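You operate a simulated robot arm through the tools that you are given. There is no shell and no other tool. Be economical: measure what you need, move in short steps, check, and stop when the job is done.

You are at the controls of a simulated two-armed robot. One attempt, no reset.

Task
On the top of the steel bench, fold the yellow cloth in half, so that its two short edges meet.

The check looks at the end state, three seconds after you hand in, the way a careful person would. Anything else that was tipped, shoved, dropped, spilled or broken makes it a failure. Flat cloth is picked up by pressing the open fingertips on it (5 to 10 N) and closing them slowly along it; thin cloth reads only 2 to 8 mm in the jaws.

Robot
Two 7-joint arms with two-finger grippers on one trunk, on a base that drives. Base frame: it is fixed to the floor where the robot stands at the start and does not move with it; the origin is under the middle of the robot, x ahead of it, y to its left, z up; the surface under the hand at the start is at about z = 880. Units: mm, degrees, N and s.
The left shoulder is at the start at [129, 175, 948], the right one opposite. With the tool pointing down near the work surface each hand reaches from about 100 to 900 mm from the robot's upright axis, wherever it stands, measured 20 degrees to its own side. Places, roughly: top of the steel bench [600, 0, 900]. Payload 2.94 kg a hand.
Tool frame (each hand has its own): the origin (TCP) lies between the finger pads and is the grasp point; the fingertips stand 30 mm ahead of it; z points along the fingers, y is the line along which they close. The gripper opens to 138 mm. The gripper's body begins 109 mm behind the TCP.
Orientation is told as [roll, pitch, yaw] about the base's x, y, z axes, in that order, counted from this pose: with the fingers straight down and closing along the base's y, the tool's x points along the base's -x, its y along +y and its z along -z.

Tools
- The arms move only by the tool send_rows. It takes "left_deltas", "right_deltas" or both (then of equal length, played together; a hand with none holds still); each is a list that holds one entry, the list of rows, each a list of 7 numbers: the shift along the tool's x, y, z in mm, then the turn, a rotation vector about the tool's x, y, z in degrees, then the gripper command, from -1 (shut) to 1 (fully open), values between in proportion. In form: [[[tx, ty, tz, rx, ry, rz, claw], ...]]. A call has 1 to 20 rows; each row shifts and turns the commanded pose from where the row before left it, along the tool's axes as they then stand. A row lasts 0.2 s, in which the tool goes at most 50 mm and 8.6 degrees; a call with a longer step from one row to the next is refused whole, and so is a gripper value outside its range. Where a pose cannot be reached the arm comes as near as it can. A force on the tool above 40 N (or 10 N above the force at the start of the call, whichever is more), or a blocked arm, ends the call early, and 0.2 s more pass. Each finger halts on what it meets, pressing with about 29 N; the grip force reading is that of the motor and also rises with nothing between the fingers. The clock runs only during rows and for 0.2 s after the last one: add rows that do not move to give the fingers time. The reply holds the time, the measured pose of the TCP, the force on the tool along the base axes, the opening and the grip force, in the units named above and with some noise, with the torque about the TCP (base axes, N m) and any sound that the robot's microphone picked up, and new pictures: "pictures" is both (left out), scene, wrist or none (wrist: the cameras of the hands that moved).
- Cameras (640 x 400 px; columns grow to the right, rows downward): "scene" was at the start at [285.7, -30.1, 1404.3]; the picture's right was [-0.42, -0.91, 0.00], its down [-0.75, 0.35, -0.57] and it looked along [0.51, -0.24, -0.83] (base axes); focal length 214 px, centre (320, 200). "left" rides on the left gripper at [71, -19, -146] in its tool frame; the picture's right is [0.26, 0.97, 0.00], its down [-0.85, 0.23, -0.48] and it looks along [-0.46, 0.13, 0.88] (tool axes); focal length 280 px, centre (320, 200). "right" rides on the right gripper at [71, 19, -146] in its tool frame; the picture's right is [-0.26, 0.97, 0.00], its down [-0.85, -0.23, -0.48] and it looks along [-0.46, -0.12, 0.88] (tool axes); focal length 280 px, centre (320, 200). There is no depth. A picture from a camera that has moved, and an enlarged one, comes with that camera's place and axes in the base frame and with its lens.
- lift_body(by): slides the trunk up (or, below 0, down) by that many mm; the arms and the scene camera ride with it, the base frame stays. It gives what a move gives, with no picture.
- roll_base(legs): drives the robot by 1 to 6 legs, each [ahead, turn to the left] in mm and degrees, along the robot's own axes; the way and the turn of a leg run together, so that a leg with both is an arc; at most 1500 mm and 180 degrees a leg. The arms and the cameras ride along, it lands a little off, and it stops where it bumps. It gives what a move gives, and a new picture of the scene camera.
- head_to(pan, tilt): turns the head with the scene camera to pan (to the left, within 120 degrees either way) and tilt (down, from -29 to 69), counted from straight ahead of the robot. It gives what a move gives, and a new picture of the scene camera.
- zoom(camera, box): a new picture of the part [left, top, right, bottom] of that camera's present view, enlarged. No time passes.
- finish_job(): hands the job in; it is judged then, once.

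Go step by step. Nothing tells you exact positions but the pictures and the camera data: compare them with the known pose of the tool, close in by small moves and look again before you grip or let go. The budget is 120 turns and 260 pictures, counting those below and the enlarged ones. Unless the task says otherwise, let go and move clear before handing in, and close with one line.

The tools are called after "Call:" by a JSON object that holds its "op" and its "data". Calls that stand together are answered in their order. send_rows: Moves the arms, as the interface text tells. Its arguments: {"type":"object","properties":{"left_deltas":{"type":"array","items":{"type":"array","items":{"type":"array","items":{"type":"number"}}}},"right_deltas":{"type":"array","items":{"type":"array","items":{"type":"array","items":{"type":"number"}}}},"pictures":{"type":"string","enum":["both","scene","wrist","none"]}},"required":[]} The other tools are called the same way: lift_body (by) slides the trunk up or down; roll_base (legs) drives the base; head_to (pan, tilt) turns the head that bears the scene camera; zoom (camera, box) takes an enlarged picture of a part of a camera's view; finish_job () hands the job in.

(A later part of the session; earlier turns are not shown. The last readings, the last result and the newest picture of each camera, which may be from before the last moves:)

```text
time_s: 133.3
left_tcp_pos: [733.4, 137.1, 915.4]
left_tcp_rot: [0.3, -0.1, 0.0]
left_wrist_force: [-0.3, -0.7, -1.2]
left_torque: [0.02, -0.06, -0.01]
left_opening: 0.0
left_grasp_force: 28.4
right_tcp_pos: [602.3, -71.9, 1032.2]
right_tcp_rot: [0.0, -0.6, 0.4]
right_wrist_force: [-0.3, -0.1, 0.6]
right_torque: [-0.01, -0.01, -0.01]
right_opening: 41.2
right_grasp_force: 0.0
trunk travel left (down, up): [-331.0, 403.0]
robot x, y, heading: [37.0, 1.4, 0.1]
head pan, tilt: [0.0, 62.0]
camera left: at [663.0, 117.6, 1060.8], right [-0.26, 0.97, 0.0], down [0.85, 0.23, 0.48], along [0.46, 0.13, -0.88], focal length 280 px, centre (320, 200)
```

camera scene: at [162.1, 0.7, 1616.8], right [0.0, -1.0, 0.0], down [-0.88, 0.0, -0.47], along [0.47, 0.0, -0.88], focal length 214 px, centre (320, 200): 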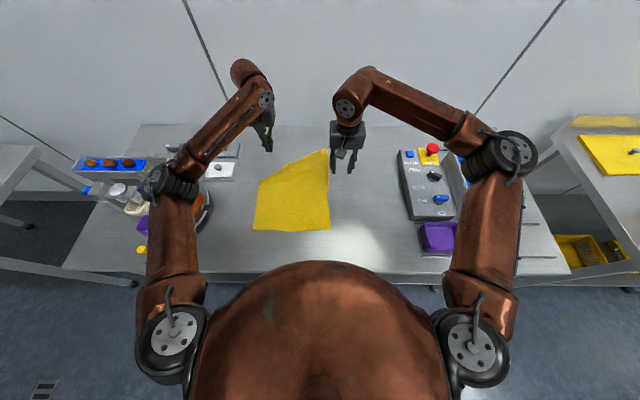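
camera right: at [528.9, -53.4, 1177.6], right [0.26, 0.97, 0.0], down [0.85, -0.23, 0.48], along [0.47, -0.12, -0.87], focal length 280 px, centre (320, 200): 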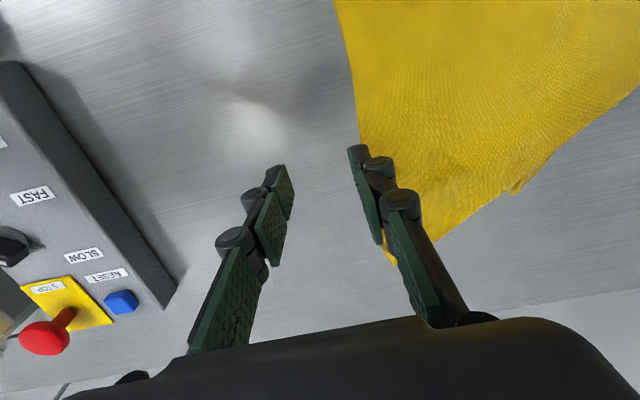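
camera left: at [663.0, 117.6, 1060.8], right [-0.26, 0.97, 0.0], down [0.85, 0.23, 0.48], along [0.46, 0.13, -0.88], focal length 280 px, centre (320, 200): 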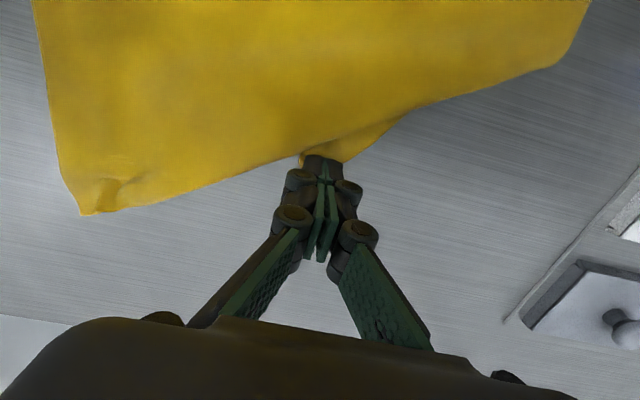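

The tip covers corner A. Press down.

Call:
{"op": "send_rows", "data": {"left_deltas": [[[0, 0, 2, 0, 0, 0, -1], [0, 0, 1.5, 0, 0, 0, -1], [0, 0, 1, 0, 0, 0, -1], [0, 0, 0.7, 0, 0, 0, -1], [0, 0, 0, 0, 0, 0, -1], [0, 0, 0, 0, 0, 0, -1]]], "pictures": "none"}}

```text
time_s: 134.7
left_tcp_pos: [732.0, 137.7, 909.7]
left_tcp_rot: [0.3, -0.1, 0.0]
left_wrist_force: [0.1, 0.0, 0.1]
left_torque: [-0.01, -0.01, -0.06]
left_opening: 0.0
left_grasp_force: 28.7
right_tcp_pos: [602.5, -71.1, 1032.4]
right_tcp_rot: [0.0, -0.7, 0.3]
right_wrist_force: [-0.5, 0.4, 0.5]
right_torque: [0.01, -0.03, -0.02]
right_opening: 41.4
right_grasp_force: 0.1
trunk travel left (down, up): [-331.0, 403.0]
robot x, y, heading: [37.9, 0.6, 0.4]
head pan, tilt: [0.0, 62.0]
```

No contact yet; continue down a little.

Call:
{"op": "send_rows", "data": {"left_deltas": [[[0, 0, 1, 0, 0, 0, -1], [0, 0, 1, 0, 0, 0, -1], [0, 0, 0.8, 0, 0, 0, -1], [0, 0, 0, 0, 0, 0, -1], [0, 0, 0, 0, 0, 0, -1]]], "pictures": "none"}}

```text
time_s: 135.9
left_tcp_pos: [732.2, 136.6, 908.6]
left_tcp_rot: [0.3, -0.1, -0.1]
left_wrist_force: [0.5, -0.3, 1.4]
left_torque: [0.01, 0.02, 0.03]
left_opening: 0.0
left_grasp_force: 28.3
right_tcp_pos: [602.7, -71.3, 1032.7]
right_tcp_rot: [0.1, -0.6, 0.4]
right_wrist_force: [0.3, 0.3, 0.4]
right_torque: [0.01, 0.01, -0.01]
right_opening: 40.9
right_grasp_force: 0.0
trunk travel left (down, up): [-331.0, 403.0]
robot x, y, heading: [36.6, 2.8, 0.2]
head pan, tilt: [0.0, 62.0]
```

Contact begins; add pressure and drag A outward slowly.

Call:
{"op": "send_rows", "data": {"left_deltas": [[[0, 0, 1, 0, 0, 0, -1], [0, 0, 0.8, 0, 0, 0, -1], [-0.5, 0.5, 0, 0, 0, 0, -1], [-1, 1.5, 0, 0, 0, 0, -1], [-2, 3, 0, 0, 0, 0, -1], [-2, 4, 0, 0, 0, 0, -1], [-2, 4, 0, 0, 0, 0, -1], [-2, 4, 0, 0, 0, 0, -1], [-2, 4, 0, 0, 0, 0, -1], [-2, 4, 0, 0, 0, 0, -1], [-2, 4, 0, 0, 0, 0, -1], [-2, 4, 0, 0, 0, 0, -1], [-2, 4, 0, 0, 0, 0, -1], [-2, 4, 0, 0, 0, 0, -1], [-1, 2, 0, 0, 0, 0, -1], [0, 0, 0, 0, 0, 0, -1]]], "pictures": "wrist"}}

```text
time_s: 139.3
left_tcp_pos: [754.3, 180.4, 906.9]
left_tcp_rot: [0.3, -0.2, 0.0]
left_wrist_force: [-1.0, -2.8, 17.7]
left_torque: [-0.04, 0.1, 0.04]
left_opening: 0.3
left_grasp_force: 28.8
right_tcp_pos: [599.8, -72.1, 1032.4]
right_tcp_rot: [0.2, -0.7, 0.3]
right_wrist_force: [-0.3, 0.5, -0.3]
right_torque: [-0.01, 0.01, -0.01]
right_opening: 41.7
right_grasp_force: 0.2
trunk travel left (down, up): [-331.0, 403.0]
robot x, y, heading: [37.6, 3.0, 0.3]
head pan, tilt: [0.0, 62.0]
camera left: at [684.3, 160.2, 1053.0], right [-0.26, 0.97, 0.0], down [0.85, 0.23, 0.48], along [0.46, 0.13, -0.88], focal length 280 px, centre (320, 200)
```

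left: 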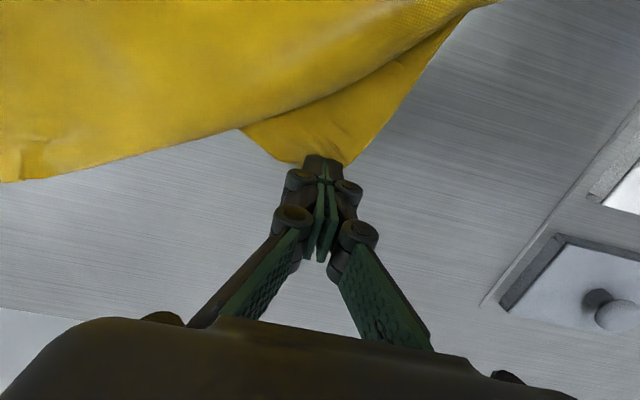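

Dragging works very well. Continue the remaining way to about [783,262].

Call:
{"op": "send_rows", "data": {"left_deltas": [[[-0.5, 1.5, 0, 0, 0, 0, -1], [-1, 3, 0, 0, 0, 0, -1], [-1.5, 4.5, 0, 0, 0, 0, -1], [-1.7, 5, 0, 0, 0, 0, -1], [-1.7, 5, 0, 0, 0, 0, -1], [-1.7, 5, 0, 0, 0, 0, -1], [-1.7, 5, 0, 0, 0, 0, -1], [-1.7, 5, 0, 0, 0, 0, -1], [-1.7, 5, 0, 0, 0, 0, -1], [-1.7, 5, 0, 0, 0, 0, -1], [-1.7, 5, 0, 0, 0, 0, -1], [-1.7, 5, 0, 0, 0, 0, -1], [-1.7, 5, 0, 0, 0, 0, -1], [-1.7, 5, 0, 0, 0, 0, -1], [-1.7, 5, 0, 0, 0, 0, -1], [-1.7, 5, 0, 0, 0, 0, -1], [-1, 3, 0, 0, 0, 0, -1], [-0.5, 1, 0, 0, 0, 0, -1], [0, 0, 0, 0, 0, 0, -1]]], "pictures": "both"}}

```text
time_s: 143.3
left_tcp_pos: [780.7, 258.3, 907.8]
left_tcp_rot: [0.3, -0.2, 0.0]
left_wrist_force: [-0.1, -2.3, 15.1]
left_torque: [-0.07, 0.07, 0.02]
left_opening: 0.1
left_grasp_force: 28.2
right_tcp_pos: [600.5, -72.5, 1034.4]
right_tcp_rot: [0.1, -0.5, 0.3]
right_wrist_force: [1.0, 0.4, 0.8]
right_torque: [-0.03, -0.01, 0.03]
right_opening: 41.5
right_grasp_force: 0.0
trunk travel left (down, up): [-331.0, 403.0]
robot x, y, heading: [38.5, -3.7, 0.3]
head pan, tilt: [0.0, 62.0]
camera scene: at [160.3, -0.4, 1617.0], right [0.0, -1.0, 0.0], down [-0.88, 0.0, -0.47], along [0.47, 0.0, -0.88], focal length 214 px, centre (320, 200)
camera left: at [711.0, 238.0, 1053.0], right [-0.26, 0.97, 0.0], down [0.85, 0.23, 0.48], along [0.46, 0.13, -0.88], focal length 280 px, centre (320, 200)
```

scene: 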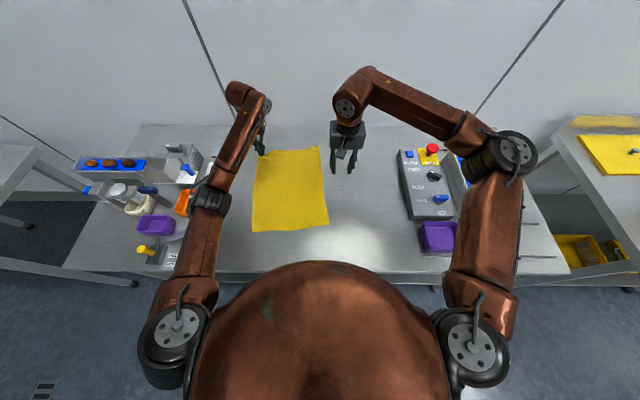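
left: 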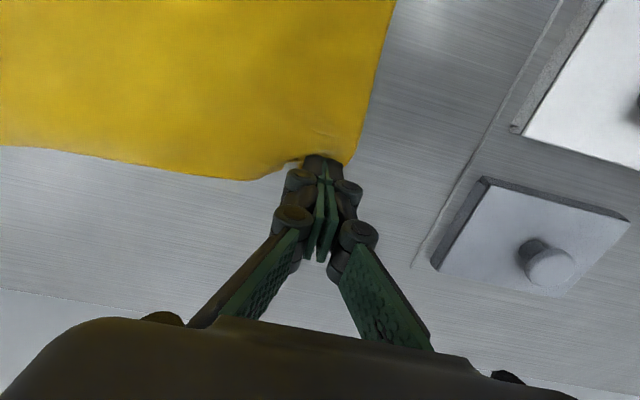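

The cloth is flat again. Lift the left and look at the whole far edge.

Call:
{"op": "send_rows", "data": {"left_deltas": [[[0, 0, -3, 0, 0, 0, -1], [0, 0, -8, 0, 0, 0, -0.8], [1, -2, -12, 0, 0, 0, -0.6], [2, -4, -14, 0, 0, 0, -0.4], [2, -6, -14, 0, 0, 0, -0.4], [2, -6, -12, 0, 0, 0, -0.4], [1, -6, -6, 0, 0, 0, -0.4], [0, -6, -2, 0, 0, 0, -0.4], [0, -3, 0, 0, 0, 0, -0.4], [0, -1, 0, 0, 0, 0, -0.4], [0, 0, 0, 0, 0, 0, -0.4]]], "pictures": "both"}}

Call:
{"op": "zoom", "data": {"camera": "scene", "box": [230, 120, 350, 240]}}

```text
time_s: 145.7
left_tcp_pos: [772.5, 223.5, 978.9]
left_tcp_rot: [0.3, -0.1, -0.1]
left_wrist_force: [0.4, -0.1, 0.0]
left_torque: [0.02, -0.01, 0.01]
left_opening: 41.5
left_grasp_force: 0.1
right_tcp_pos: [601.9, -71.6, 1033.6]
right_tcp_rot: [0.0, -0.7, 0.4]
right_wrist_force: [0.1, -0.2, -0.2]
right_torque: [0.02, 0.01, -0.02]
right_opening: 41.5
right_grasp_force: 0.0
trunk travel left (down, up): [-331.0, 403.0]
robot x, y, heading: [39.5, -0.5, -0.1]
head pan, tilt: [0.0, 62.0]
camera scene: at [162.1, 0.5, 1616.8], right [0.0, -1.0, 0.0], down [-0.88, 0.0, -0.47], along [0.47, 0.0, -0.88], focal length 214 px, centre (320, 200)
camera left: at [704.1, 204.3, 1122.9], right [-0.26, 0.97, 0.0], down [0.85, 0.23, 0.48], along [0.46, 0.13, -0.88], focal length 280 px, centre (320, 200)
```

scene: 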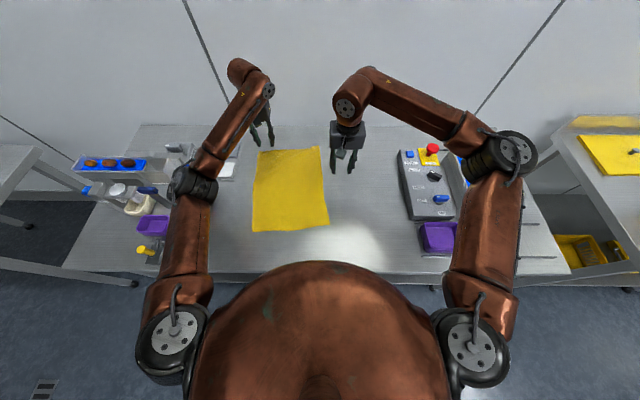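
left: 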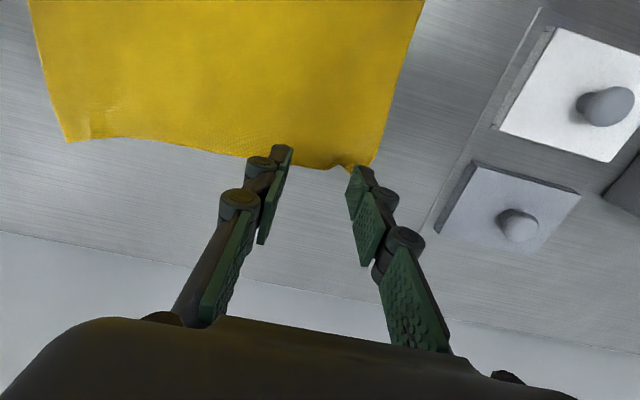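

```text
3.33 times, centred on (290, 180) of scene
camera zoom: at [162.1, 0.5, 1616.8], right [0.0, -1.0, 0.0], down [-0.88, 0.0, -0.47], along [0.47, 0.0, -0.88], focal length 715 px, centre (420, 267)
```

zoom: 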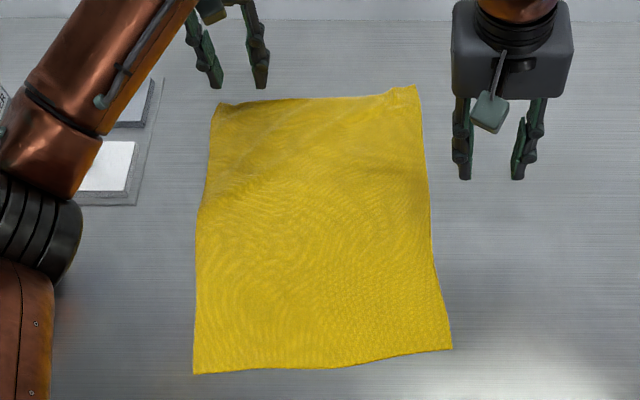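

The cloth is nearly flat but turned about 6° with its right side too far out (near-right corner ≈[450,-35]). I'll press the right fingertips near that corner and drag it about 32 mm toward the robot to square it up.

Call:
{"op": "send_rows", "data": {"right_deltas": [[[2, 0, 0, 0, 0, 0, -0.6], [4, 1, 2, 0, 0.1, 0, -0.8], [6, 2, 3, 0, 0.1, 0, -1], [8, 3, 5, 0, 0.1, 0, -1], [9, 3, 6, 0, 0.1, 0, -1], [10, 3, 7, 0, 0.1, 0, -1], [10, 3, 7, 0, 0.1, 0, -1], [10, 3, 7, 0, 0, 0, -1], [10, 3, 7, 0, 0, 0, -1], [10, 3, 7, 0, 0, 0, -1], [10, 3, 7, 0, 0, 0, -1], [10, 3, 7, 0, 0, 0, -1], [10, 3, 7, 0, 0, 0, -1], [10, 3, 7, 0, 0, 0, -1], [9, 3, 7, 0, 0, 0, -1], [9, 3, 6, 0, 0, 0, -1], [7, 2, 5, 0, 0, 0, -1], [4, 1, 3, 0, 0, 0, -1], [2, 0, 1, 0, 0, 0, -1], [0, 0, 0, 0, 0, 0, -1]]], "pictures": "wrist"}}

```text
time_s: 149.9
left_tcp_pos: [774.2, 225.0, 976.4]
left_tcp_rot: [0.3, 0.0, -0.1]
left_wrist_force: [0.2, -0.3, 0.6]
left_torque: [-0.01, -0.03, 0.0]
left_opening: 41.4
left_grasp_force: 0.0
right_tcp_pos: [451.7, -28.4, 931.8]
right_tcp_rot: [0.0, -0.1, 0.3]
right_wrist_force: [0.2, 0.8, 0.3]
right_torque: [-0.01, -0.02, 0.0]
right_opening: 0.1
right_grasp_force: 28.6
trunk travel left (down, up): [-331.0, 403.0]
robot x, y, heading: [37.0, -3.4, 0.4]
head pan, tilt: [0.0, 62.0]
camera right: at [379.9, -9.3, 1076.8], right [0.26, 0.97, 0.0], down [0.85, -0.23, 0.48], along [0.46, -0.12, -0.88], focal length 280 px, centre (320, 200)
```

right: 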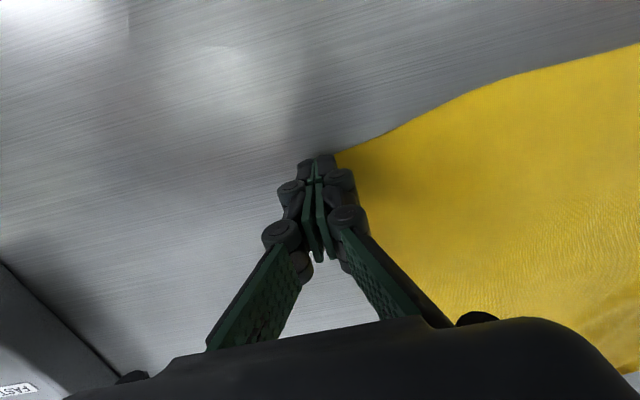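

C is at about [447,-17]; move the fingertips inside it, press and drag.

Call:
{"op": "send_rows", "data": {"right_deltas": [[[-2, 3, 0, 0, 0, 0, -1], [-3, 6, 1, 0, 0, 0, -1], [-4, 7, 4, 0, 0, 0, -1], [-2, 6, 5, 0, 0, 0, -1], [-1, 4, 5, 0, 0, 0, -1], [0, 0, 4, 0, 0, 0, -1], [0, 0, 3, 0, 0, 0, -1], [0, 0, 1.5, 0, 0, 0, -1], [0, 0, 1, 0, 0, 0, -1], [0, 0, 0, 0, 0, 0, -1], [0, 0, 0, 0, 0, 0, -1]]], "pictures": "none"}}

```text
time_s: 152.3
left_tcp_pos: [773.7, 222.8, 978.5]
left_tcp_rot: [0.2, -0.1, -0.1]
left_wrist_force: [-0.9, 0.9, 0.5]
left_torque: [-0.02, 0.0, -0.03]
left_opening: 41.6
left_grasp_force: 0.0
right_tcp_pos: [461.9, -1.9, 908.0]
right_tcp_rot: [0.0, 0.0, 0.3]
right_wrist_force: [0.4, -1.2, 8.1]
right_torque: [-0.04, 0.07, 0.04]
right_opening: 0.0
right_grasp_force: 28.2
trunk travel left (down, up): [-331.0, 403.0]
robot x, y, heading: [42.2, 1.8, 0.2]
head pan, tilt: [0.0, 62.0]
```

Call:
{"op": "send_rows", "data": {"right_deltas": [[[0, 0, 0.8, 0, 0, 0, -1], [0.5, 0, 0, 0, 0, 0, -1], [1, 0, 0, 0, 0, 0, -1], [2, -0.5, 0, 0, 0, 0, -1], [3, -1, 0, 0, 0, 0, -1], [3, -1, 0, 0, 0, 0, -1], [3, -1, 0, 0, 0, 0, -1], [3, -1, 0, 0, 0, 0, -1], [3, -1, 0, 0, 0, 0, -1], [3, -1, 0, 0, 0, 0, -1], [3, -1, 0, 0, 0, 0, -1], [3, -0.5, 0, 0, 0, 0, -1], [3, 0, 0, 0, 0, 0, -1], [2, 0, 0, 0, 0, 0, -1], [1, 0, 0, 0, 0, 0, -1], [0, 0, 0, 0, 0, 0, -1], [0, 0, -3, 0, 0, 0, -1], [0, 0, -8, 0, 0, 0, -1], [0, 0, -12, 0, 0, 0, -1], [0, 0, -12, 0, 0, 0, -1]]], "pictures": "wrist"}}

Call:
{"op": "zoom", "data": {"camera": "scene", "box": [230, 120, 350, 240]}}

Call:
{"op": "zoom", "data": {"camera": "left", "box": [0, 0, 640, 400]}}

```text
time_s: 156.5
left_tcp_pos: [773.8, 222.8, 977.6]
left_tcp_rot: [0.4, -0.1, -0.1]
left_wrist_force: [-0.7, -1.0, 0.7]
left_torque: [0.03, 0.0, -0.04]
left_opening: 41.3
left_grasp_force: 0.0
right_tcp_pos: [429.0, -7.6, 941.8]
right_tcp_rot: [0.0, -0.1, 0.2]
right_wrist_force: [-0.5, -1.4, -0.8]
right_torque: [0.0, -0.02, 0.01]
right_opening: 0.0
right_grasp_force: 28.8
trunk travel left (down, up): [-331.0, 403.0]
robot x, y, heading: [37.4, -0.9, 0.3]
head pan, tilt: [0.0, 62.0]
camera right: at [358.1, 8.9, 1087.0], right [0.26, 0.97, 0.0], down [0.85, -0.23, 0.48], along [0.46, -0.12, -0.88], focal length 280 px, centre (320, 200)
```

right: 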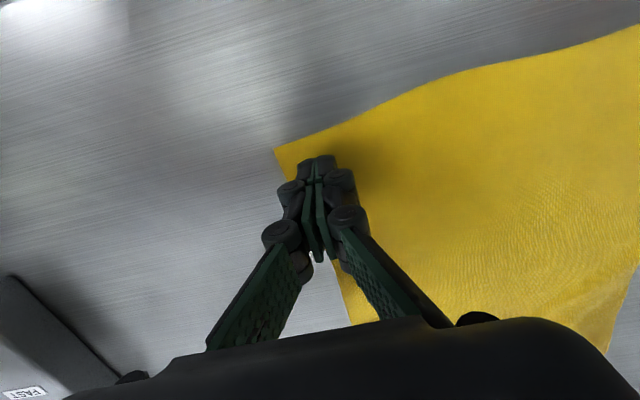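

```text
3.33 times, centred on (290, 180) of scene
camera zoom: at [161.8, 0.6, 1616.8], right [0.0, -1.0, 0.0], down [-0.88, 0.0, -0.47], along [0.47, 0.0, -0.88], focal length 715 px, centre (420, 267)
```

zoom: 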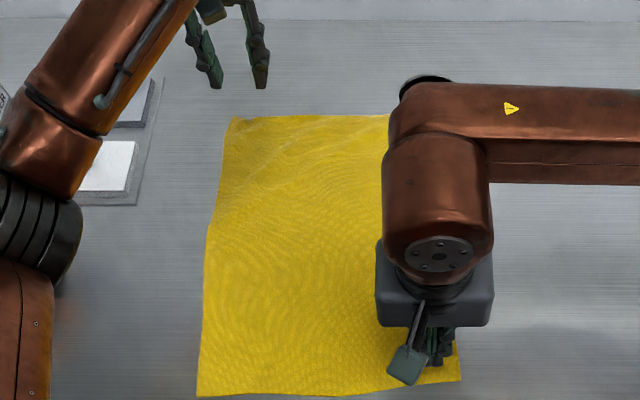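

```text
1.00 times, centred on (320, 200) of left (not enlarged: the box is as wide or as high as the picture)
camera zoom: at [703.8, 204.4, 1123.0], right [-0.26, 0.97, 0.0], down [0.85, 0.23, 0.48], along [0.46, 0.13, -0.88], focal length 280 px, centre (320, 200)
```

zoom: 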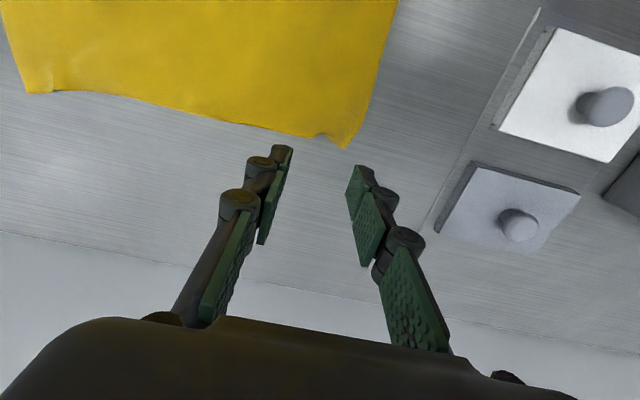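

The cloth slid as a whole and is now nearly square: A≈[773,250], B≈[796,-16], C≈[415,-41], D≈[400,237]. Bring the right hand back out to B.

Call:
{"op": "send_rows", "data": {"right_deltas": [[[-1, 0, -2, 0, 0, 0, -1], [-3, 0, -6, 0, 0, 0, -0.8], [-6, 0, -9, 0, 0, 0, -0.6], [-9, 0, -9, 0, 0, 0, -0.4], [-11, 1, -8, 0, 0, 0, -0.4], [-12, 1, -4, 0, 0, 0, -0.4], [-12, 1, 0, 0, 0, 0, -0.4], [-12, 1, 0, 0, 0, 0, -0.4], [-12, 1, 0, 0, 0, 0, -0.4], [-12, 1, 0, 0, 0, 0, -0.4], [-12, 1, 0, 0, 0, 0, -0.4], [-12, 1, 0, 0, 0, 0, -0.4], [-12, 1, 0, 0, 0, 0, -0.4], [-12, 1, 0, 0, 0, 0, -0.4], [-12, 1, 0, 0, 0, 0, -0.4], [-12, 1, 0, 0, 0, 0, -0.4], [-12, 1, 0, 0, 0, 0, -0.4], [-12, 1, 0, 0, 0, 0, -0.4], [-12, 1, 0, 0, 0, 0, -0.4], [-10, 1, 0, 0, 0, 0, -0.4]]], "pictures": "none"}}

Call:
{"op": "send_rows", "data": {"right_deltas": [[[-10, 0, 0, 0, 0, 0, -0.4], [-12, 0, 0, 0, 0, 0, -0.4], [-12, 1, 0, 0, 0, 0, -0.4], [-12, 1, 0, 0, 0, 0, -0.4], [-12, 1, 0, 0, 0, 0, -0.4], [-12, 1, 0, 0, 0, 0, -0.4], [-12, 1, 0, 0, 0, 0, -0.4], [-12, 1, 2, 0, 0, 0, -0.4], [-12, 1, 4, 0, 0, 0, -0.4], [-12, 1, 4, 0, 0, 0, -0.4], [-9, 1, 5, 0, 0, 0, -0.4], [-6, 0, 5, 0, 0, 0, -0.4], [-4, 0, 5, 0, 0, 0, -0.4], [-2, 0, 4, 0, 0, 0, -0.4], [-1, 0, 2, 0, 0, 0, -0.4], [0, 0, 0, 0, 0, 0, -0.4]]], "pictures": "both"}}

```text
time_s: 160.7
left_tcp_pos: [774.1, 224.6, 977.8]
left_tcp_rot: [0.3, -0.1, -0.1]
left_wrist_force: [-0.8, -0.3, -0.4]
left_torque: [0.01, -0.02, -0.01]
left_opening: 41.3
left_grasp_force: 0.0
right_tcp_pos: [637.1, 8.6, 978.2]
right_tcp_rot: [0.0, -0.1, 0.5]
right_wrist_force: [0.3, 0.3, 0.3]
right_torque: [-0.05, 0.01, -0.01]
right_opening: 41.1
right_grasp_force: 0.0
trunk travel left (down, up): [-331.0, 403.0]
robot x, y, heading: [40.4, 0.5, 0.1]
head pan, tilt: [0.0, 62.0]
```

```text
time_s: 164.1
left_tcp_pos: [773.7, 223.8, 977.3]
left_tcp_rot: [0.2, -0.1, 0.1]
left_wrist_force: [0.3, 0.2, 0.8]
left_torque: [-0.01, -0.02, 0.01]
left_opening: 41.5
left_grasp_force: 0.1
right_tcp_pos: [777.4, 18.8, 947.3]
right_tcp_rot: [0.0, -0.1, 0.3]
right_wrist_force: [0.6, 0.7, -1.0]
right_torque: [-0.03, 0.02, 0.01]
right_opening: 41.2
right_grasp_force: 0.1
trunk travel left (down, up): [-331.0, 403.0]
robot x, y, heading: [42.9, 0.1, 0.4]
head pan, tilt: [0.0, 62.0]
camera scene: at [162.3, 0.9, 1616.8], right [0.0, -1.0, 0.0], down [-0.88, 0.0, -0.47], along [0.47, 0.0, -0.88], focal length 214 px, centre (320, 200)
camera right: at [706.5, 35.8, 1094.0], right [0.26, 0.97, 0.0], down [0.85, -0.23, 0.48], along [0.46, -0.12, -0.88], focal length 280 px, centre (320, 200)
```

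scene: 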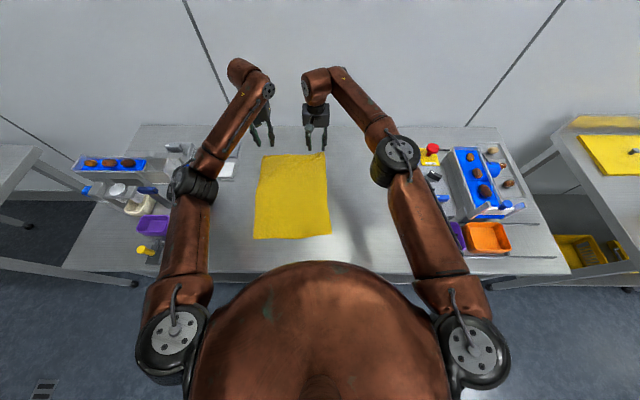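
right: 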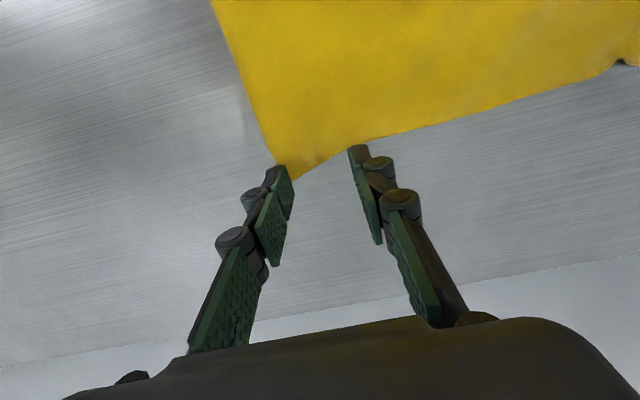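

Align both hands just inside the far edge and descend to near contact.

Call:
{"op": "send_rows", "data": {"right_deltas": [[[1, 0.5, 1, 0, 0, 0, -0.4], [1, 0.5, 2, 0, 0, 0, -0.4], [1, 0.5, 4, 0, 0, 0, -0.4], [0, 0, 5, 0, 0, 0, -0.4], [0, 0, 5, 0, 0, 0, -0.4], [0, 0, 5, 0, 0, 0, -0.4], [0, 0, 5, 0, 0, 0, -0.4], [0, 0, 4, 0, 0, 0, -0.4], [0, 0, 2, 0, 0, 0, -0.4], [0, 0, 1, 0, 0, 0, -0.4], [0, 0, 1, 0, 0, 0, -0.4], [0, 0, 0, 0, 0, 0, -0.4], [0, 0, 0, 0, 0, 0, -0.4]]], "left_deltas": [[[1, 0, 2, 0, 0, 0, -0.4], [2, -1, 5, 0, 0, 0, -0.4], [3, -1, 8, 0, 0, 0, -0.4], [3, -1, 9, 0, 0, 0, -0.4], [3, -1, 10, 0, 0, 0, -0.4], [2, -1, 9, 0, 0, 0, -0.4], [0, -1, 8, 0, 0, 0, -0.4], [0, 0, 6, 0, 0, 0, -0.4], [0, 0, 4, 0, 0, 0, -0.4], [0, 0, 2, 0, 0, 0, -0.4], [0, 0, 1.5, 0, 0, 0, -0.4], [0, 0, 0, 0, 0, 0, -0.4], [0, 0, 0, 0, 0, 0, -0.4]]], "pictures": "wrist"}}

```text
time_s: 166.9
left_tcp_pos: [759.8, 218.5, 912.0]
left_tcp_rot: [0.3, -0.1, -0.1]
left_wrist_force: [-0.1, 0.1, 0.4]
left_torque: [0.02, 0.01, 0.01]
left_opening: 41.7
left_grasp_force: 0.1
right_tcp_pos: [773.8, 19.1, 912.0]
right_tcp_rot: [-0.1, 0.1, 0.4]
right_wrist_force: [0.5, -0.9, -0.2]
right_torque: [-0.03, 0.03, -0.01]
right_opening: 41.4
right_grasp_force: 0.0
trunk travel left (down, up): [-331.0, 403.0]
robot x, y, heading: [39.3, -1.3, 0.3]
head pan, tilt: [0.0, 62.0]
camera right: at [703.7, 37.5, 1058.6], right [0.26, 0.97, 0.0], down [0.85, -0.23, 0.48], along [0.46, -0.12, -0.88], focal length 280 px, centre (320, 200)
camera left: at [690.1, 198.8, 1058.1], right [-0.26, 0.97, 0.0], down [0.85, 0.23, 0.48], along [0.46, 0.13, -0.88], focal length 280 px, centre (320, 200)
```

right: 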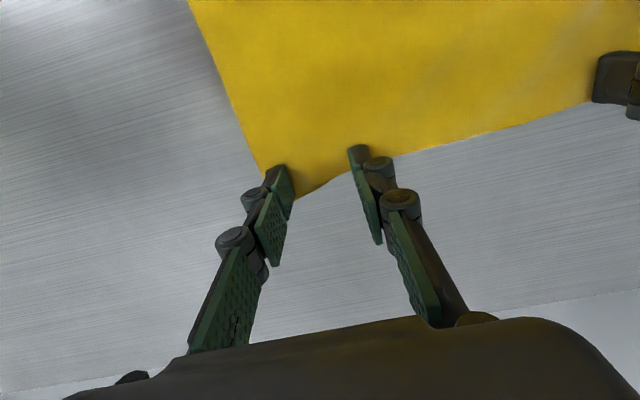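
left: 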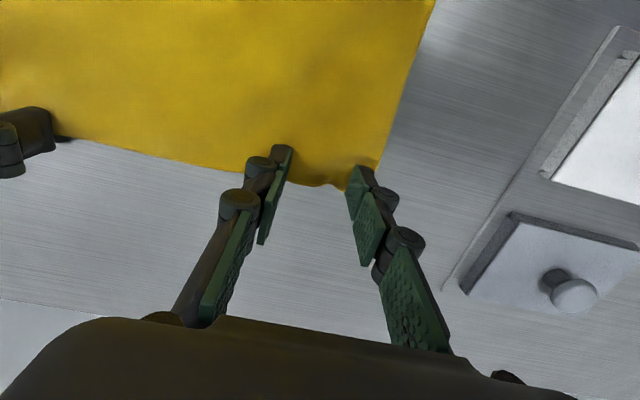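

Call:
{"op": "send_rows", "data": {"right_deltas": [[[0, 0, 0.6, 0, 0, 0, -0.4], [0, 0, 0.6, 0, 0, 0, -0.4], [0, 0, 0.5, 0, 0, 0, -0.4], [0, 0, 0, 0, 0, 0, -0.4], [0, 0, 0, 0, 0, 0, -0.4]]], "left_deltas": [[[2, 0, 0, 0, 0, 0, -0.4], [1, 0, 0.8, 0, 0, 0, -0.4], [0, 0, 1, 0, 0, 0, -0.4], [0, 0, 0.4, 0, 0, 0, -0.4], [0, 0, 0, 0, 0, 0, -0.4]]], "pictures": "none"}}

```text
time_s: 168.1
left_tcp_pos: [757.2, 218.7, 912.2]
left_tcp_rot: [0.3, -0.1, -0.1]
left_wrist_force: [0.4, 0.4, 4.5]
left_torque: [-0.01, -0.04, 0.0]
left_opening: 41.5
left_grasp_force: 0.1
right_tcp_pos: [775.4, 18.6, 911.7]
right_tcp_rot: [0.0, 0.0, 0.4]
right_wrist_force: [0.2, 0.1, 0.3]
right_torque: [-0.02, -0.03, -0.02]
right_opening: 41.3
right_grasp_force: 0.1
trunk travel left (down, up): [-331.0, 403.0]
robot x, y, heading: [41.6, 1.2, 0.3]
head pan, tilt: [0.0, 62.0]
```

Call:
{"op": "send_rows", "data": {"right_deltas": [[[0, 0, 0.8, 0, 0, 0, -0.4], [0, 0, 0.8, 0, 0, 0, -0.4], [0, 0, 0.6, 0, 0, 0, -0.4], [0, 0, 0, 0, 0, 0, -0.4], [0, 0, 0, 0, 0, 0, -0.4]]], "left_deltas": [[[0, 0, 0.6, 0, 0, 0, -0.4], [0, 0, 0.4, 0, 0, 0, -0.4], [0, 0, 0, 0, 0, 0, -0.4], [0, 0, 0, 0, 0, 0, -0.4], [0, 0, 0, 0, 0, 0, -0.4]]], "pictures": "none"}}

```text
time_s: 169.3
left_tcp_pos: [756.0, 217.5, 910.6]
left_tcp_rot: [0.3, -0.2, -0.1]
left_wrist_force: [1.7, 0.5, 9.6]
left_torque: [-0.03, -0.07, 0.02]
left_opening: 41.5
left_grasp_force: 0.1
right_tcp_pos: [774.3, 18.4, 912.4]
right_tcp_rot: [0.1, -0.1, 0.2]
right_wrist_force: [1.8, 0.3, 13.8]
right_torque: [-0.06, -0.07, 0.0]
right_opening: 41.8
right_grasp_force: 0.2
trunk travel left (down, up): [-331.0, 403.0]
robot x, y, heading: [40.2, -0.8, 0.0]
head pan, tilt: [0.0, 62.0]
```

Left presses 9.6 N and right 13.8 N. Close both slowly, adding a trace of downward motion on the left.

Call:
{"op": "send_rows", "data": {"left_deltas": [[[0, 0, 0.2, 0, 0, 0, -0.43], [0, 0, 0.2, 0, 0, 0, -0.46], [0, 0, 0.1, 0, 0, 0, -0.49], [0, 0, 0.1, 0, 0, 0, -0.52], [0, 0, 0.1, 0, 0, 0, -0.55], [0, 0, 0.1, 0, 0, 0, -0.58], [0, 0, 0.1, 0, 0, 0, -0.61], [0, 0, 0.1, 0, 0, 0, -0.64], [0, 0, 0.1, 0, 0, 0, -0.67], [0, 0, 0.1, 0, 0, 0, -0.7], [0, 0, 0.1, 0, 0, 0, -0.74], [0, 0, 0.1, 0, 0, 0, -0.78], [0, 0, 0.1, 0, 0, 0, -0.82], [0, 0, 0.1, 0, 0, 0, -0.86], [0, 0, 0.1, 0, 0, 0, -0.9], [0, 0, 0.1, 0, 0, 0, -0.94], [0, 0, 0, 0, 0, 0, -0.98], [0, 0, 0, 0, 0, 0, -1], [0, 0, 0, 0, 0, 0, -1], [0, 0, 0, 0, 0, 0, -1]]], "right_deltas": [[[0, 0, 0, 0, 0, 0, -0.43], [0, 0, 0, 0, 0, 0, -0.46], [0, 0, 0, 0, 0, 0, -0.49], [0, 0, 0, 0, 0, 0, -0.52], [0, 0, 0.1, 0, 0, 0, -0.55], [0, 0, 0.1, 0, 0, 0, -0.58], [0, 0, 0.1, 0, 0, 0, -0.61], [0, 0, 0.1, 0, 0, 0, -0.64], [0, 0, 0.1, 0, 0, 0, -0.67], [0, 0, 0.1, 0, 0, 0, -0.7], [0, 0, 0.1, 0, 0, 0, -0.74], [0, 0, 0.1, 0, 0, 0, -0.78], [0, 0, 0.1, 0, 0, 0, -0.82], [0, 0, 0.1, 0, 0, 0, -0.86], [0, 0, 0.1, 0, 0, 0, -0.9], [0, 0, 0, 0, 0, 0, -0.94], [0, 0, 0, 0, 0, 0, -0.98], [0, 0, 0, 0, 0, 0, -1], [0, 0, 0, 0, 0, 0, -1], [0, 0, 0, 0, 0, 0, -1]]], "pictures": "wrist"}}

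```text
time_s: 173.5
left_tcp_pos: [755.6, 219.3, 908.5]
left_tcp_rot: [0.3, -0.2, -0.2]
left_wrist_force: [3.7, 0.6, 2.9]
left_torque: [0.14, -0.03, -0.03]
left_opening: 0.7
left_grasp_force: 23.5
right_tcp_pos: [773.7, 19.2, 908.8]
right_tcp_rot: [0.0, 0.0, 0.3]
right_wrist_force: [-0.5, 2.1, 3.3]
right_torque: [0.18, -0.01, -0.01]
right_opening: 4.4
right_grasp_force: 24.1
trunk travel left (down, up): [-331.0, 403.0]
robot x, y, heading: [38.5, -2.9, 0.2]
head pan, tilt: [0.0, 62.0]
camera right: at [702.3, 37.4, 1054.7], right [0.26, 0.97, 0.0], down [0.85, -0.23, 0.48], along [0.46, -0.12, -0.88], focal length 280 px, centre (320, 200)
camera left: at [686.2, 198.6, 1054.1], right [-0.26, 0.97, 0.0], down [0.85, 0.23, 0.48], along [0.46, 0.13, -0.88], focal length 280 px, centre (320, 200)
```

right: 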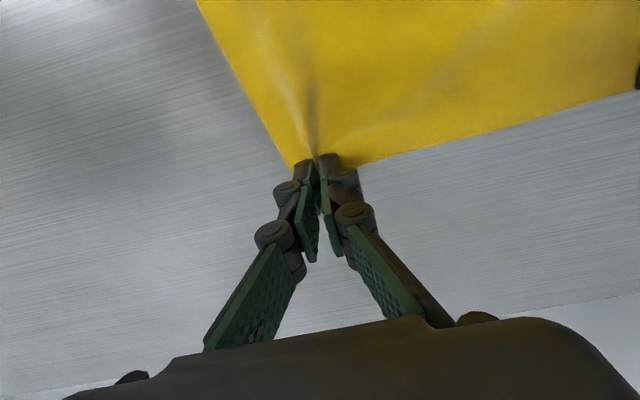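
left: 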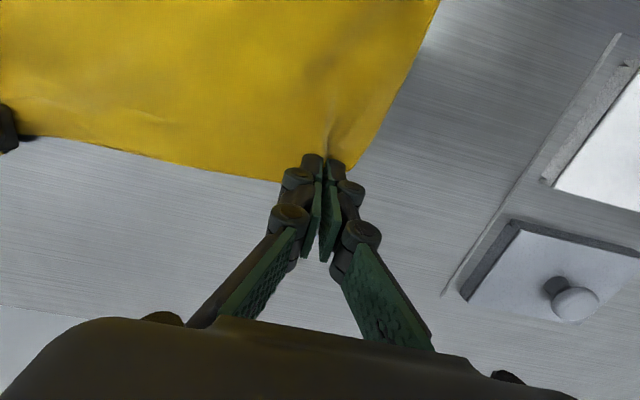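

Both jaws have a gather. Lift along the arc in sync, with tilt kept to about 25°.

Call:
{"op": "send_rows", "data": {"left_deltas": [[[0, 0, -1, 0, 0, 0, -1], [0, 0, -3, 0, 0, 0, -1], [0, 0, -5, 0, 0, 0, -1], [0, 0, -6, 0, 0, 0, -1], [0, 0, -6, 0, 0, 0, -1], [0, 0, -5, 0, 0, 0, -1], [0, 0, -3, 0, 0, 0, -1], [0, 0, -1, 0, 0, 0, -1], [0, 0, 0, 0, 0, 0, -1]]], "right_deltas": [[[0, 0, -1, 0, 0, 0, -1], [0, 0, -3, 0, 0, 0, -1], [0, 0, -5, 0, 0, 0, -1], [0, 0, -6, 0, 0, 0, -1], [0, 0, -6, 0, 0, 0, -1], [0, 0, -5, 0, 0, 0, -1], [0, 0, -3, 0, 0, 0, -1], [0, 0, -1, 0, 0, 0, -1], [0, 0, 0, 0, 0, 0, -1]]], "pictures": "none"}}

Call:
{"op": "send_rows", "data": {"left_deltas": [[[1.5, 0, -2.5, 0, -0.5, 0, -1], [3, 0, -5, 0, -1, 0, -1], [5, 0, -8, 0, -1.5, 0, -1], [6.4, 0, -9.5, 0, -1.5, 0, -1], [6.4, 0, -9.5, 0, -1.5, 0, -1], [6.4, 0, -9.5, 0, -1.5, 0, -1], [5.2, 0, -10, 0, -1.5, 0, -1], [5.2, 0, -10, 0, -1.5, 0, -1], [5.2, 0, -10, 0, -1.5, 0, -1], [5.2, 0, -10, 0, -1.5, 0, -1], [6, 0, -9, 0, -1.5, 0, -1], [7, 0, -7.5, 0, -1.5, 0, -1], [7, 0, -7.5, 0, -1.5, 0, -1], [7, 0, -7.5, 0, -1.5, 0, -1], [7, 0, -7, 0, -1.5, 0, -1], [6.8, 0, -6.6, 0, -1.5, 0, -1], [5, 0, -5, 0, -1.5, 0, -1], [3, 0, -3, 0, -1, 0, -1], [1.5, 0, -1.5, 0, -0.5, 0, -1], [0, 0, 0, 0, 0, 0, -1]]], "right_deltas": [[[1.5, 0, -2.5, 0, -0.5, 0, -1], [3, 0, -5, 0, -1, 0, -1], [5, 0, -8, 0, -1.5, 0, -1], [6.4, 0, -9.5, 0, -1.5, 0, -1], [6.4, 0, -9.5, 0, -1.5, 0, -1], [6.4, 0, -9.5, 0, -1.5, 0, -1], [5.2, 0, -10, 0, -1.5, 0, -1], [5.2, 0, -10, 0, -1.5, 0, -1], [5.2, 0, -10, 0, -1.5, 0, -1], [5.2, 0, -10, 0, -1.5, 0, -1], [6, 0, -9, 0, -1.5, 0, -1], [7, 0, -7.5, 0, -1.5, 0, -1], [7, 0, -7.5, 0, -1.5, 0, -1], [7, 0, -7.5, 0, -1.5, 0, -1], [7, 0, -7, 0, -1.5, 0, -1], [6.8, 0, -6.6, 0, -1.5, 0, -1], [5, 0, -5, 0, -1.5, 0, -1], [3, 0, -3, 0, -1, 0, -1], [1.5, 0, -1.5, 0, -0.5, 0, -1], [0, 0, 0, 0, 0, 0, -1]]], "pictures": "wrist"}}

```text
time_s: 175.5
left_tcp_pos: [756.9, 218.6, 938.5]
left_tcp_rot: [0.2, -0.2, -0.1]
left_wrist_force: [0.1, -3.6, -0.4]
left_torque: [-0.12, 0.02, 0.0]
left_opening: 3.8
left_grasp_force: 26.5
right_tcp_pos: [774.7, 19.1, 937.9]
right_tcp_rot: [0.1, 0.0, 0.2]
right_wrist_force: [-0.3, 5.3, 5.5]
right_torque: [-0.16, 0.07, -0.02]
right_opening: 0.3
right_grasp_force: 25.9
trunk travel left (down, up): [-331.0, 403.0]
robot x, y, heading: [44.2, 4.0, 0.2]
head pan, tilt: [0.0, 62.0]
```

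```text
time_s: 179.7
left_tcp_pos: [633.2, 217.8, 1052.4]
left_tcp_rot: [0.2, -25.6, -0.3]
left_wrist_force: [0.5, -3.9, 1.5]
left_torque: [-0.1, 0.03, -0.06]
left_opening: 4.3
left_grasp_force: 38.1
right_tcp_pos: [651.9, 18.2, 1052.4]
right_tcp_rot: [0.0, -25.5, 0.3]
right_wrist_force: [-1.3, 4.1, 4.0]
right_torque: [-0.08, 0.01, -0.03]
right_opening: 2.5
right_grasp_force: 33.9
trunk travel left (down, up): [-331.0, 403.0]
robot x, y, heading: [37.2, -0.5, 0.1]
head pan, tilt: [0.0, 62.0]
camera right: at [524.2, 36.5, 1153.4], right [0.23, 0.97, 0.11], down [0.56, -0.23, 0.79], along [0.79, -0.12, -0.6], focal length 280 px, centre (320, 200)
camera left: at [507.9, 199.0, 1152.7], right [-0.23, 0.97, -0.11], down [0.56, 0.23, 0.8], along [0.8, 0.13, -0.59], focal length 280 px, centre (320, 200)
```

right: 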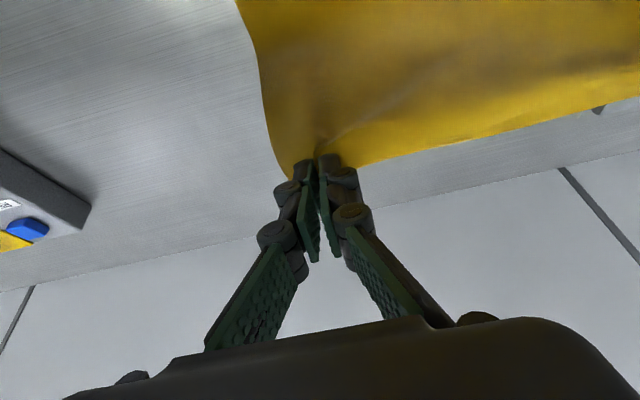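
left: 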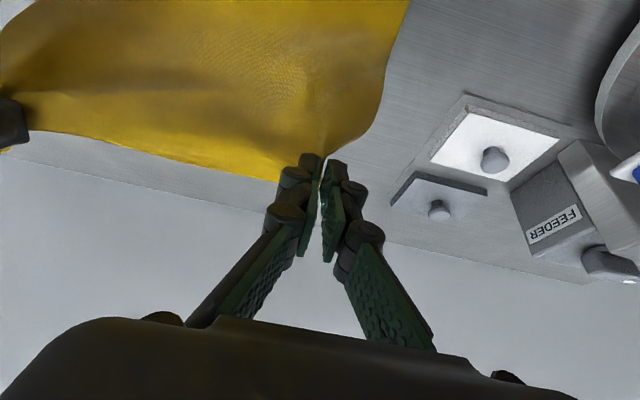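

Both hold firmly, slightly taut sideways. Ease the left inward 8 mm, then carry the cloth back by driving the base.

Call:
{"op": "send_rows", "data": {"left_deltas": [[[0, -1, 0, 0, 0, 0, -1], [0, -2, 0, 0, 0, 0, -1], [0, -2, 0, 0, 0, 0, -1], [0, -2, 0, 0, 0, 0, -1], [0, -1, 0, 0, 0, 0, -1], [0, 0, 0, 0, 0, 0, -1]]], "pictures": "none"}}

Call:
{"op": "roll_base", "data": {"legs": [[-15, 0], [-15, 0], [-15, 0], [-15, 0], [-15, 0], [-15, 0]]}}

Call:
{"op": "zoom", "data": {"camera": "left", "box": [0, 0, 640, 400]}}

```text
time_s: 181.1
left_tcp_pos: [633.8, 209.6, 1052.0]
left_tcp_rot: [0.2, -25.6, -0.3]
left_wrist_force: [1.2, -0.3, -1.8]
left_torque: [0.05, 0.07, -0.01]
left_opening: 4.7
left_grasp_force: 37.3
right_tcp_pos: [651.7, 18.6, 1051.9]
right_tcp_rot: [0.0, -25.6, 0.3]
right_wrist_force: [-0.2, 0.2, -0.4]
right_torque: [-0.04, 0.01, 0.02]
right_opening: 5.2
right_grasp_force: 26.6
trunk travel left (down, up): [-331.0, 403.0]
robot x, y, heading: [39.4, -0.4, 0.3]
head pan, tilt: [0.0, 62.0]
```

```text
time_s: 183.7
left_tcp_pos: [541.9, 210.7, 1050.5]
left_tcp_rot: [0.3, -25.6, -0.3]
left_wrist_force: [0.6, 0.0, -0.9]
left_torque: [0.04, -0.01, 0.07]
left_opening: 2.0
left_grasp_force: 24.8
right_tcp_pos: [562.8, 17.5, 1051.9]
right_tcp_rot: [-0.1, -25.5, 0.2]
right_wrist_force: [-0.1, -0.1, -0.4]
right_torque: [0.05, -0.05, -0.03]
right_opening: 4.8
right_grasp_force: 25.4
trunk travel left (down, up): [-331.0, 403.0]
robot x, y, heading: [-48.7, 1.6, -0.0]
head pan, tilt: [0.0, 62.0]
camera scene: at [72.1, 0.5, 1616.7], right [0.0, -1.0, 0.0], down [-0.88, 0.0, -0.47], along [0.47, 0.0, -0.88], focal length 214 px, centre (320, 200)
```

scene: 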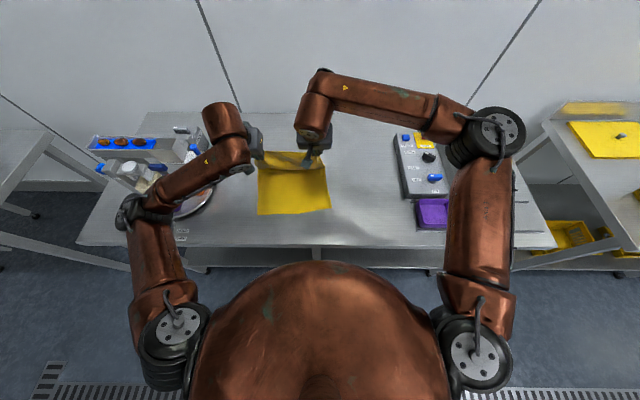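

```text
1.00 times, centred on (320, 200) of left (not enlarged: the box is as wide or as high as the picture)
camera zoom: at [418.2, 190.4, 1152.2], right [-0.23, 0.97, -0.11], down [0.56, 0.22, 0.8], along [0.79, 0.13, -0.59], focal length 280 px, centre (320, 200)
```

zoom: 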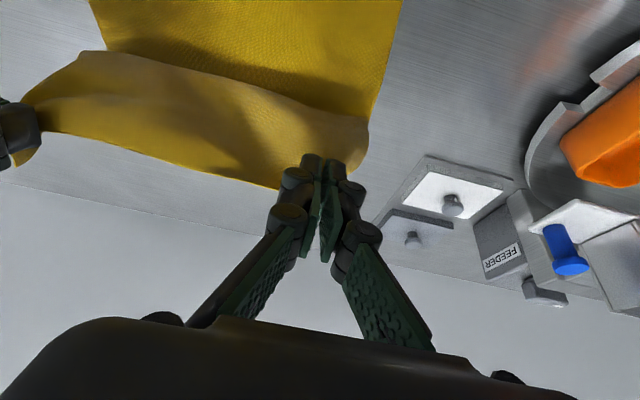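

A clean fold is forming. Lower both hands somewhat while easing sideways toward the final y, then drive back further.

Call:
{"op": "send_rows", "data": {"left_deltas": [[[1, 0, 1, 0, 0, 0, -1], [2, 0, 2, 0, 0, 0, -1], [3, 0, 3.5, 0, 0, 0, -1], [3.8, -1, 4.3, 0, 0, 0, -1], [3.8, -1, 4.3, 0, 0, 0, -1], [3.8, -1, 4.3, 0, 0, 0, -1], [3.8, -1, 4.3, 0, 0, 0, -1], [3.8, -1, 4.3, 0, 0, 0, -1], [3.8, 0, 4.3, 0, 0, 0, -1], [3.8, 0, 4.3, 0, 0, 0, -1], [3.8, 0, 4.3, 0, 0, 0, -1], [3.8, 0, 4.3, 0, 0, 0, -1], [3, 0, 3.5, 0, 0, 0, -1], [2, 0, 2, 0, 0, 0, -1], [1, 0, 1, 0, 0, 0, -1], [0, 0, 0, 0, 0, 0, -1]]], "right_deltas": [[[1, 0, 1, 0, 0, 0, -1], [2, 0, 2, 0, 0, 0, -1], [3, -1, 3.5, 0, 0, 0, -1], [3.8, -1, 4.3, 0, 0, 0, -1], [3.8, -1, 4.3, 0, 0, 0, -1], [3.8, -1, 4.3, 0, 0, 0, -1], [3.8, -1, 4.3, 0, 0, 0, -1], [3.8, -1, 4.3, 0, 0, 0, -1], [3.8, -1, 4.3, 0, 0, 0, -1], [3.8, -1, 4.3, 0, 0, 0, -1], [3.8, -1, 4.3, 0, 0, 0, -1], [3.8, -1, 4.3, 0, 0, 0, -1], [3, 0, 3.5, 0, 0, 0, -1], [2, 0, 2, 0, 0, 0, -1], [1, 0, 1, 0, 0, 0, -1], [0, 0, 0, 0, 0, 0, -1]]], "pictures": "none"}}

Call:
{"op": "roll_base", "data": {"legs": [[-15, 0], [-15, 0], [-15, 0], [-15, 0], [-10, 0]]}}

Call:
{"op": "zoom", "data": {"camera": "left", "box": [0, 0, 640, 400]}}

Call:
{"op": "zoom", "data": {"camera": "right", "box": [0, 0, 640, 400]}}

```text
time_s: 187.1
left_tcp_pos: [524.5, 203.7, 985.4]
left_tcp_rot: [0.3, -25.6, -0.2]
left_wrist_force: [-2.2, -1.0, 1.6]
left_torque: [0.02, -0.1, -0.02]
left_opening: 0.5
left_grasp_force: 27.1
right_tcp_pos: [542.4, 7.5, 986.0]
right_tcp_rot: [-0.1, -25.4, 0.2]
right_wrist_force: [-0.3, 0.7, 2.0]
right_torque: [-0.21, 0.02, -0.11]
right_opening: 3.5
right_grasp_force: 38.7
trunk travel left (down, up): [-331.0, 403.0]
robot x, y, heading: [-46.5, 0.4, 0.1]
head pan, tilt: [0.0, 62.0]
```

```text
time_s: 189.3
left_tcp_pos: [455.5, 204.4, 984.8]
left_tcp_rot: [0.3, -25.6, -0.4]
left_wrist_force: [0.5, -1.0, -0.6]
left_torque: [0.0, -0.02, -0.02]
left_opening: 3.4
left_grasp_force: 25.3
right_tcp_pos: [471.9, 6.8, 985.7]
right_tcp_rot: [-0.1, -25.5, 0.2]
right_wrist_force: [0.5, 0.5, -0.7]
right_torque: [-0.01, -0.01, -0.02]
right_opening: 4.4
right_grasp_force: 39.6
trunk travel left (down, up): [-331.0, 403.0]
robot x, y, heading: [-116.9, 0.4, 0.5]
head pan, tilt: [0.0, 62.0]
camera scene: at [2.2, 0.5, 1616.7], right [0.0, -1.0, 0.0], down [-0.88, 0.0, -0.47], along [0.47, 0.0, -0.88], focal length 214 px, centre (320, 200)
```

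scene: 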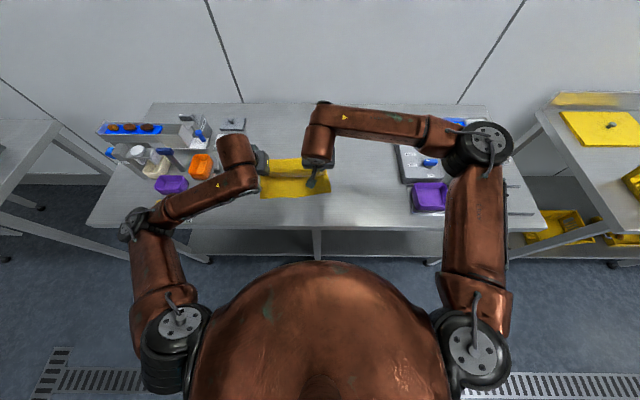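

```text
1.00 times, centred on (320, 200) of left (not enlarged: the box is as wide or as high as the picture)
camera zoom: at [329.1, 185.5, 1085.3], right [-0.23, 0.97, -0.11], down [0.56, 0.22, 0.8], along [0.79, 0.13, -0.59], focal length 280 px, centre (320, 200)
```

zoom: 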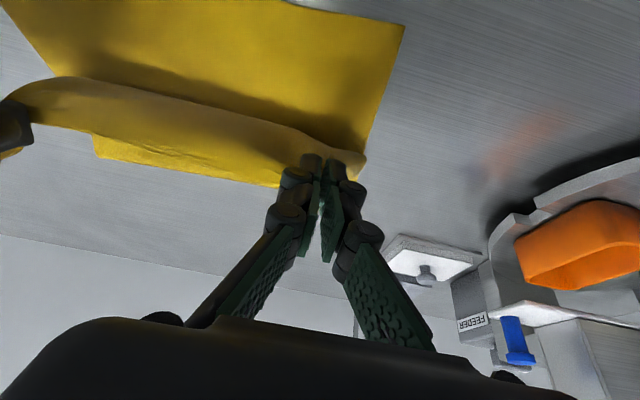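

```text
1.00 times, centred on (320, 200) of right (not enlarged: the box is as wide or as high as the picture)
camera zoom: at [345.4, 25.2, 1086.6], right [0.23, 0.97, 0.11], down [0.56, -0.23, 0.79], along [0.79, -0.12, -0.6], focal length 280 px, centre (320, 200)
```

zoom: 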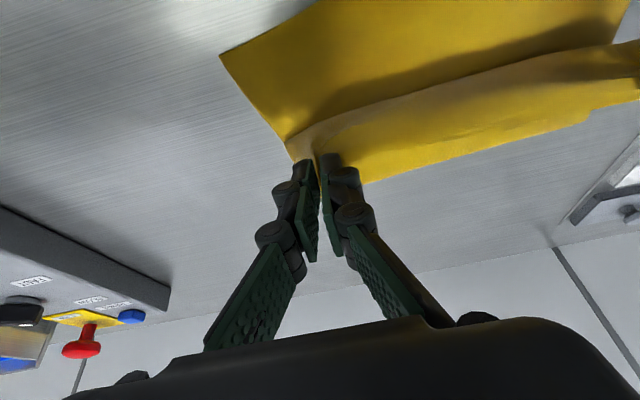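

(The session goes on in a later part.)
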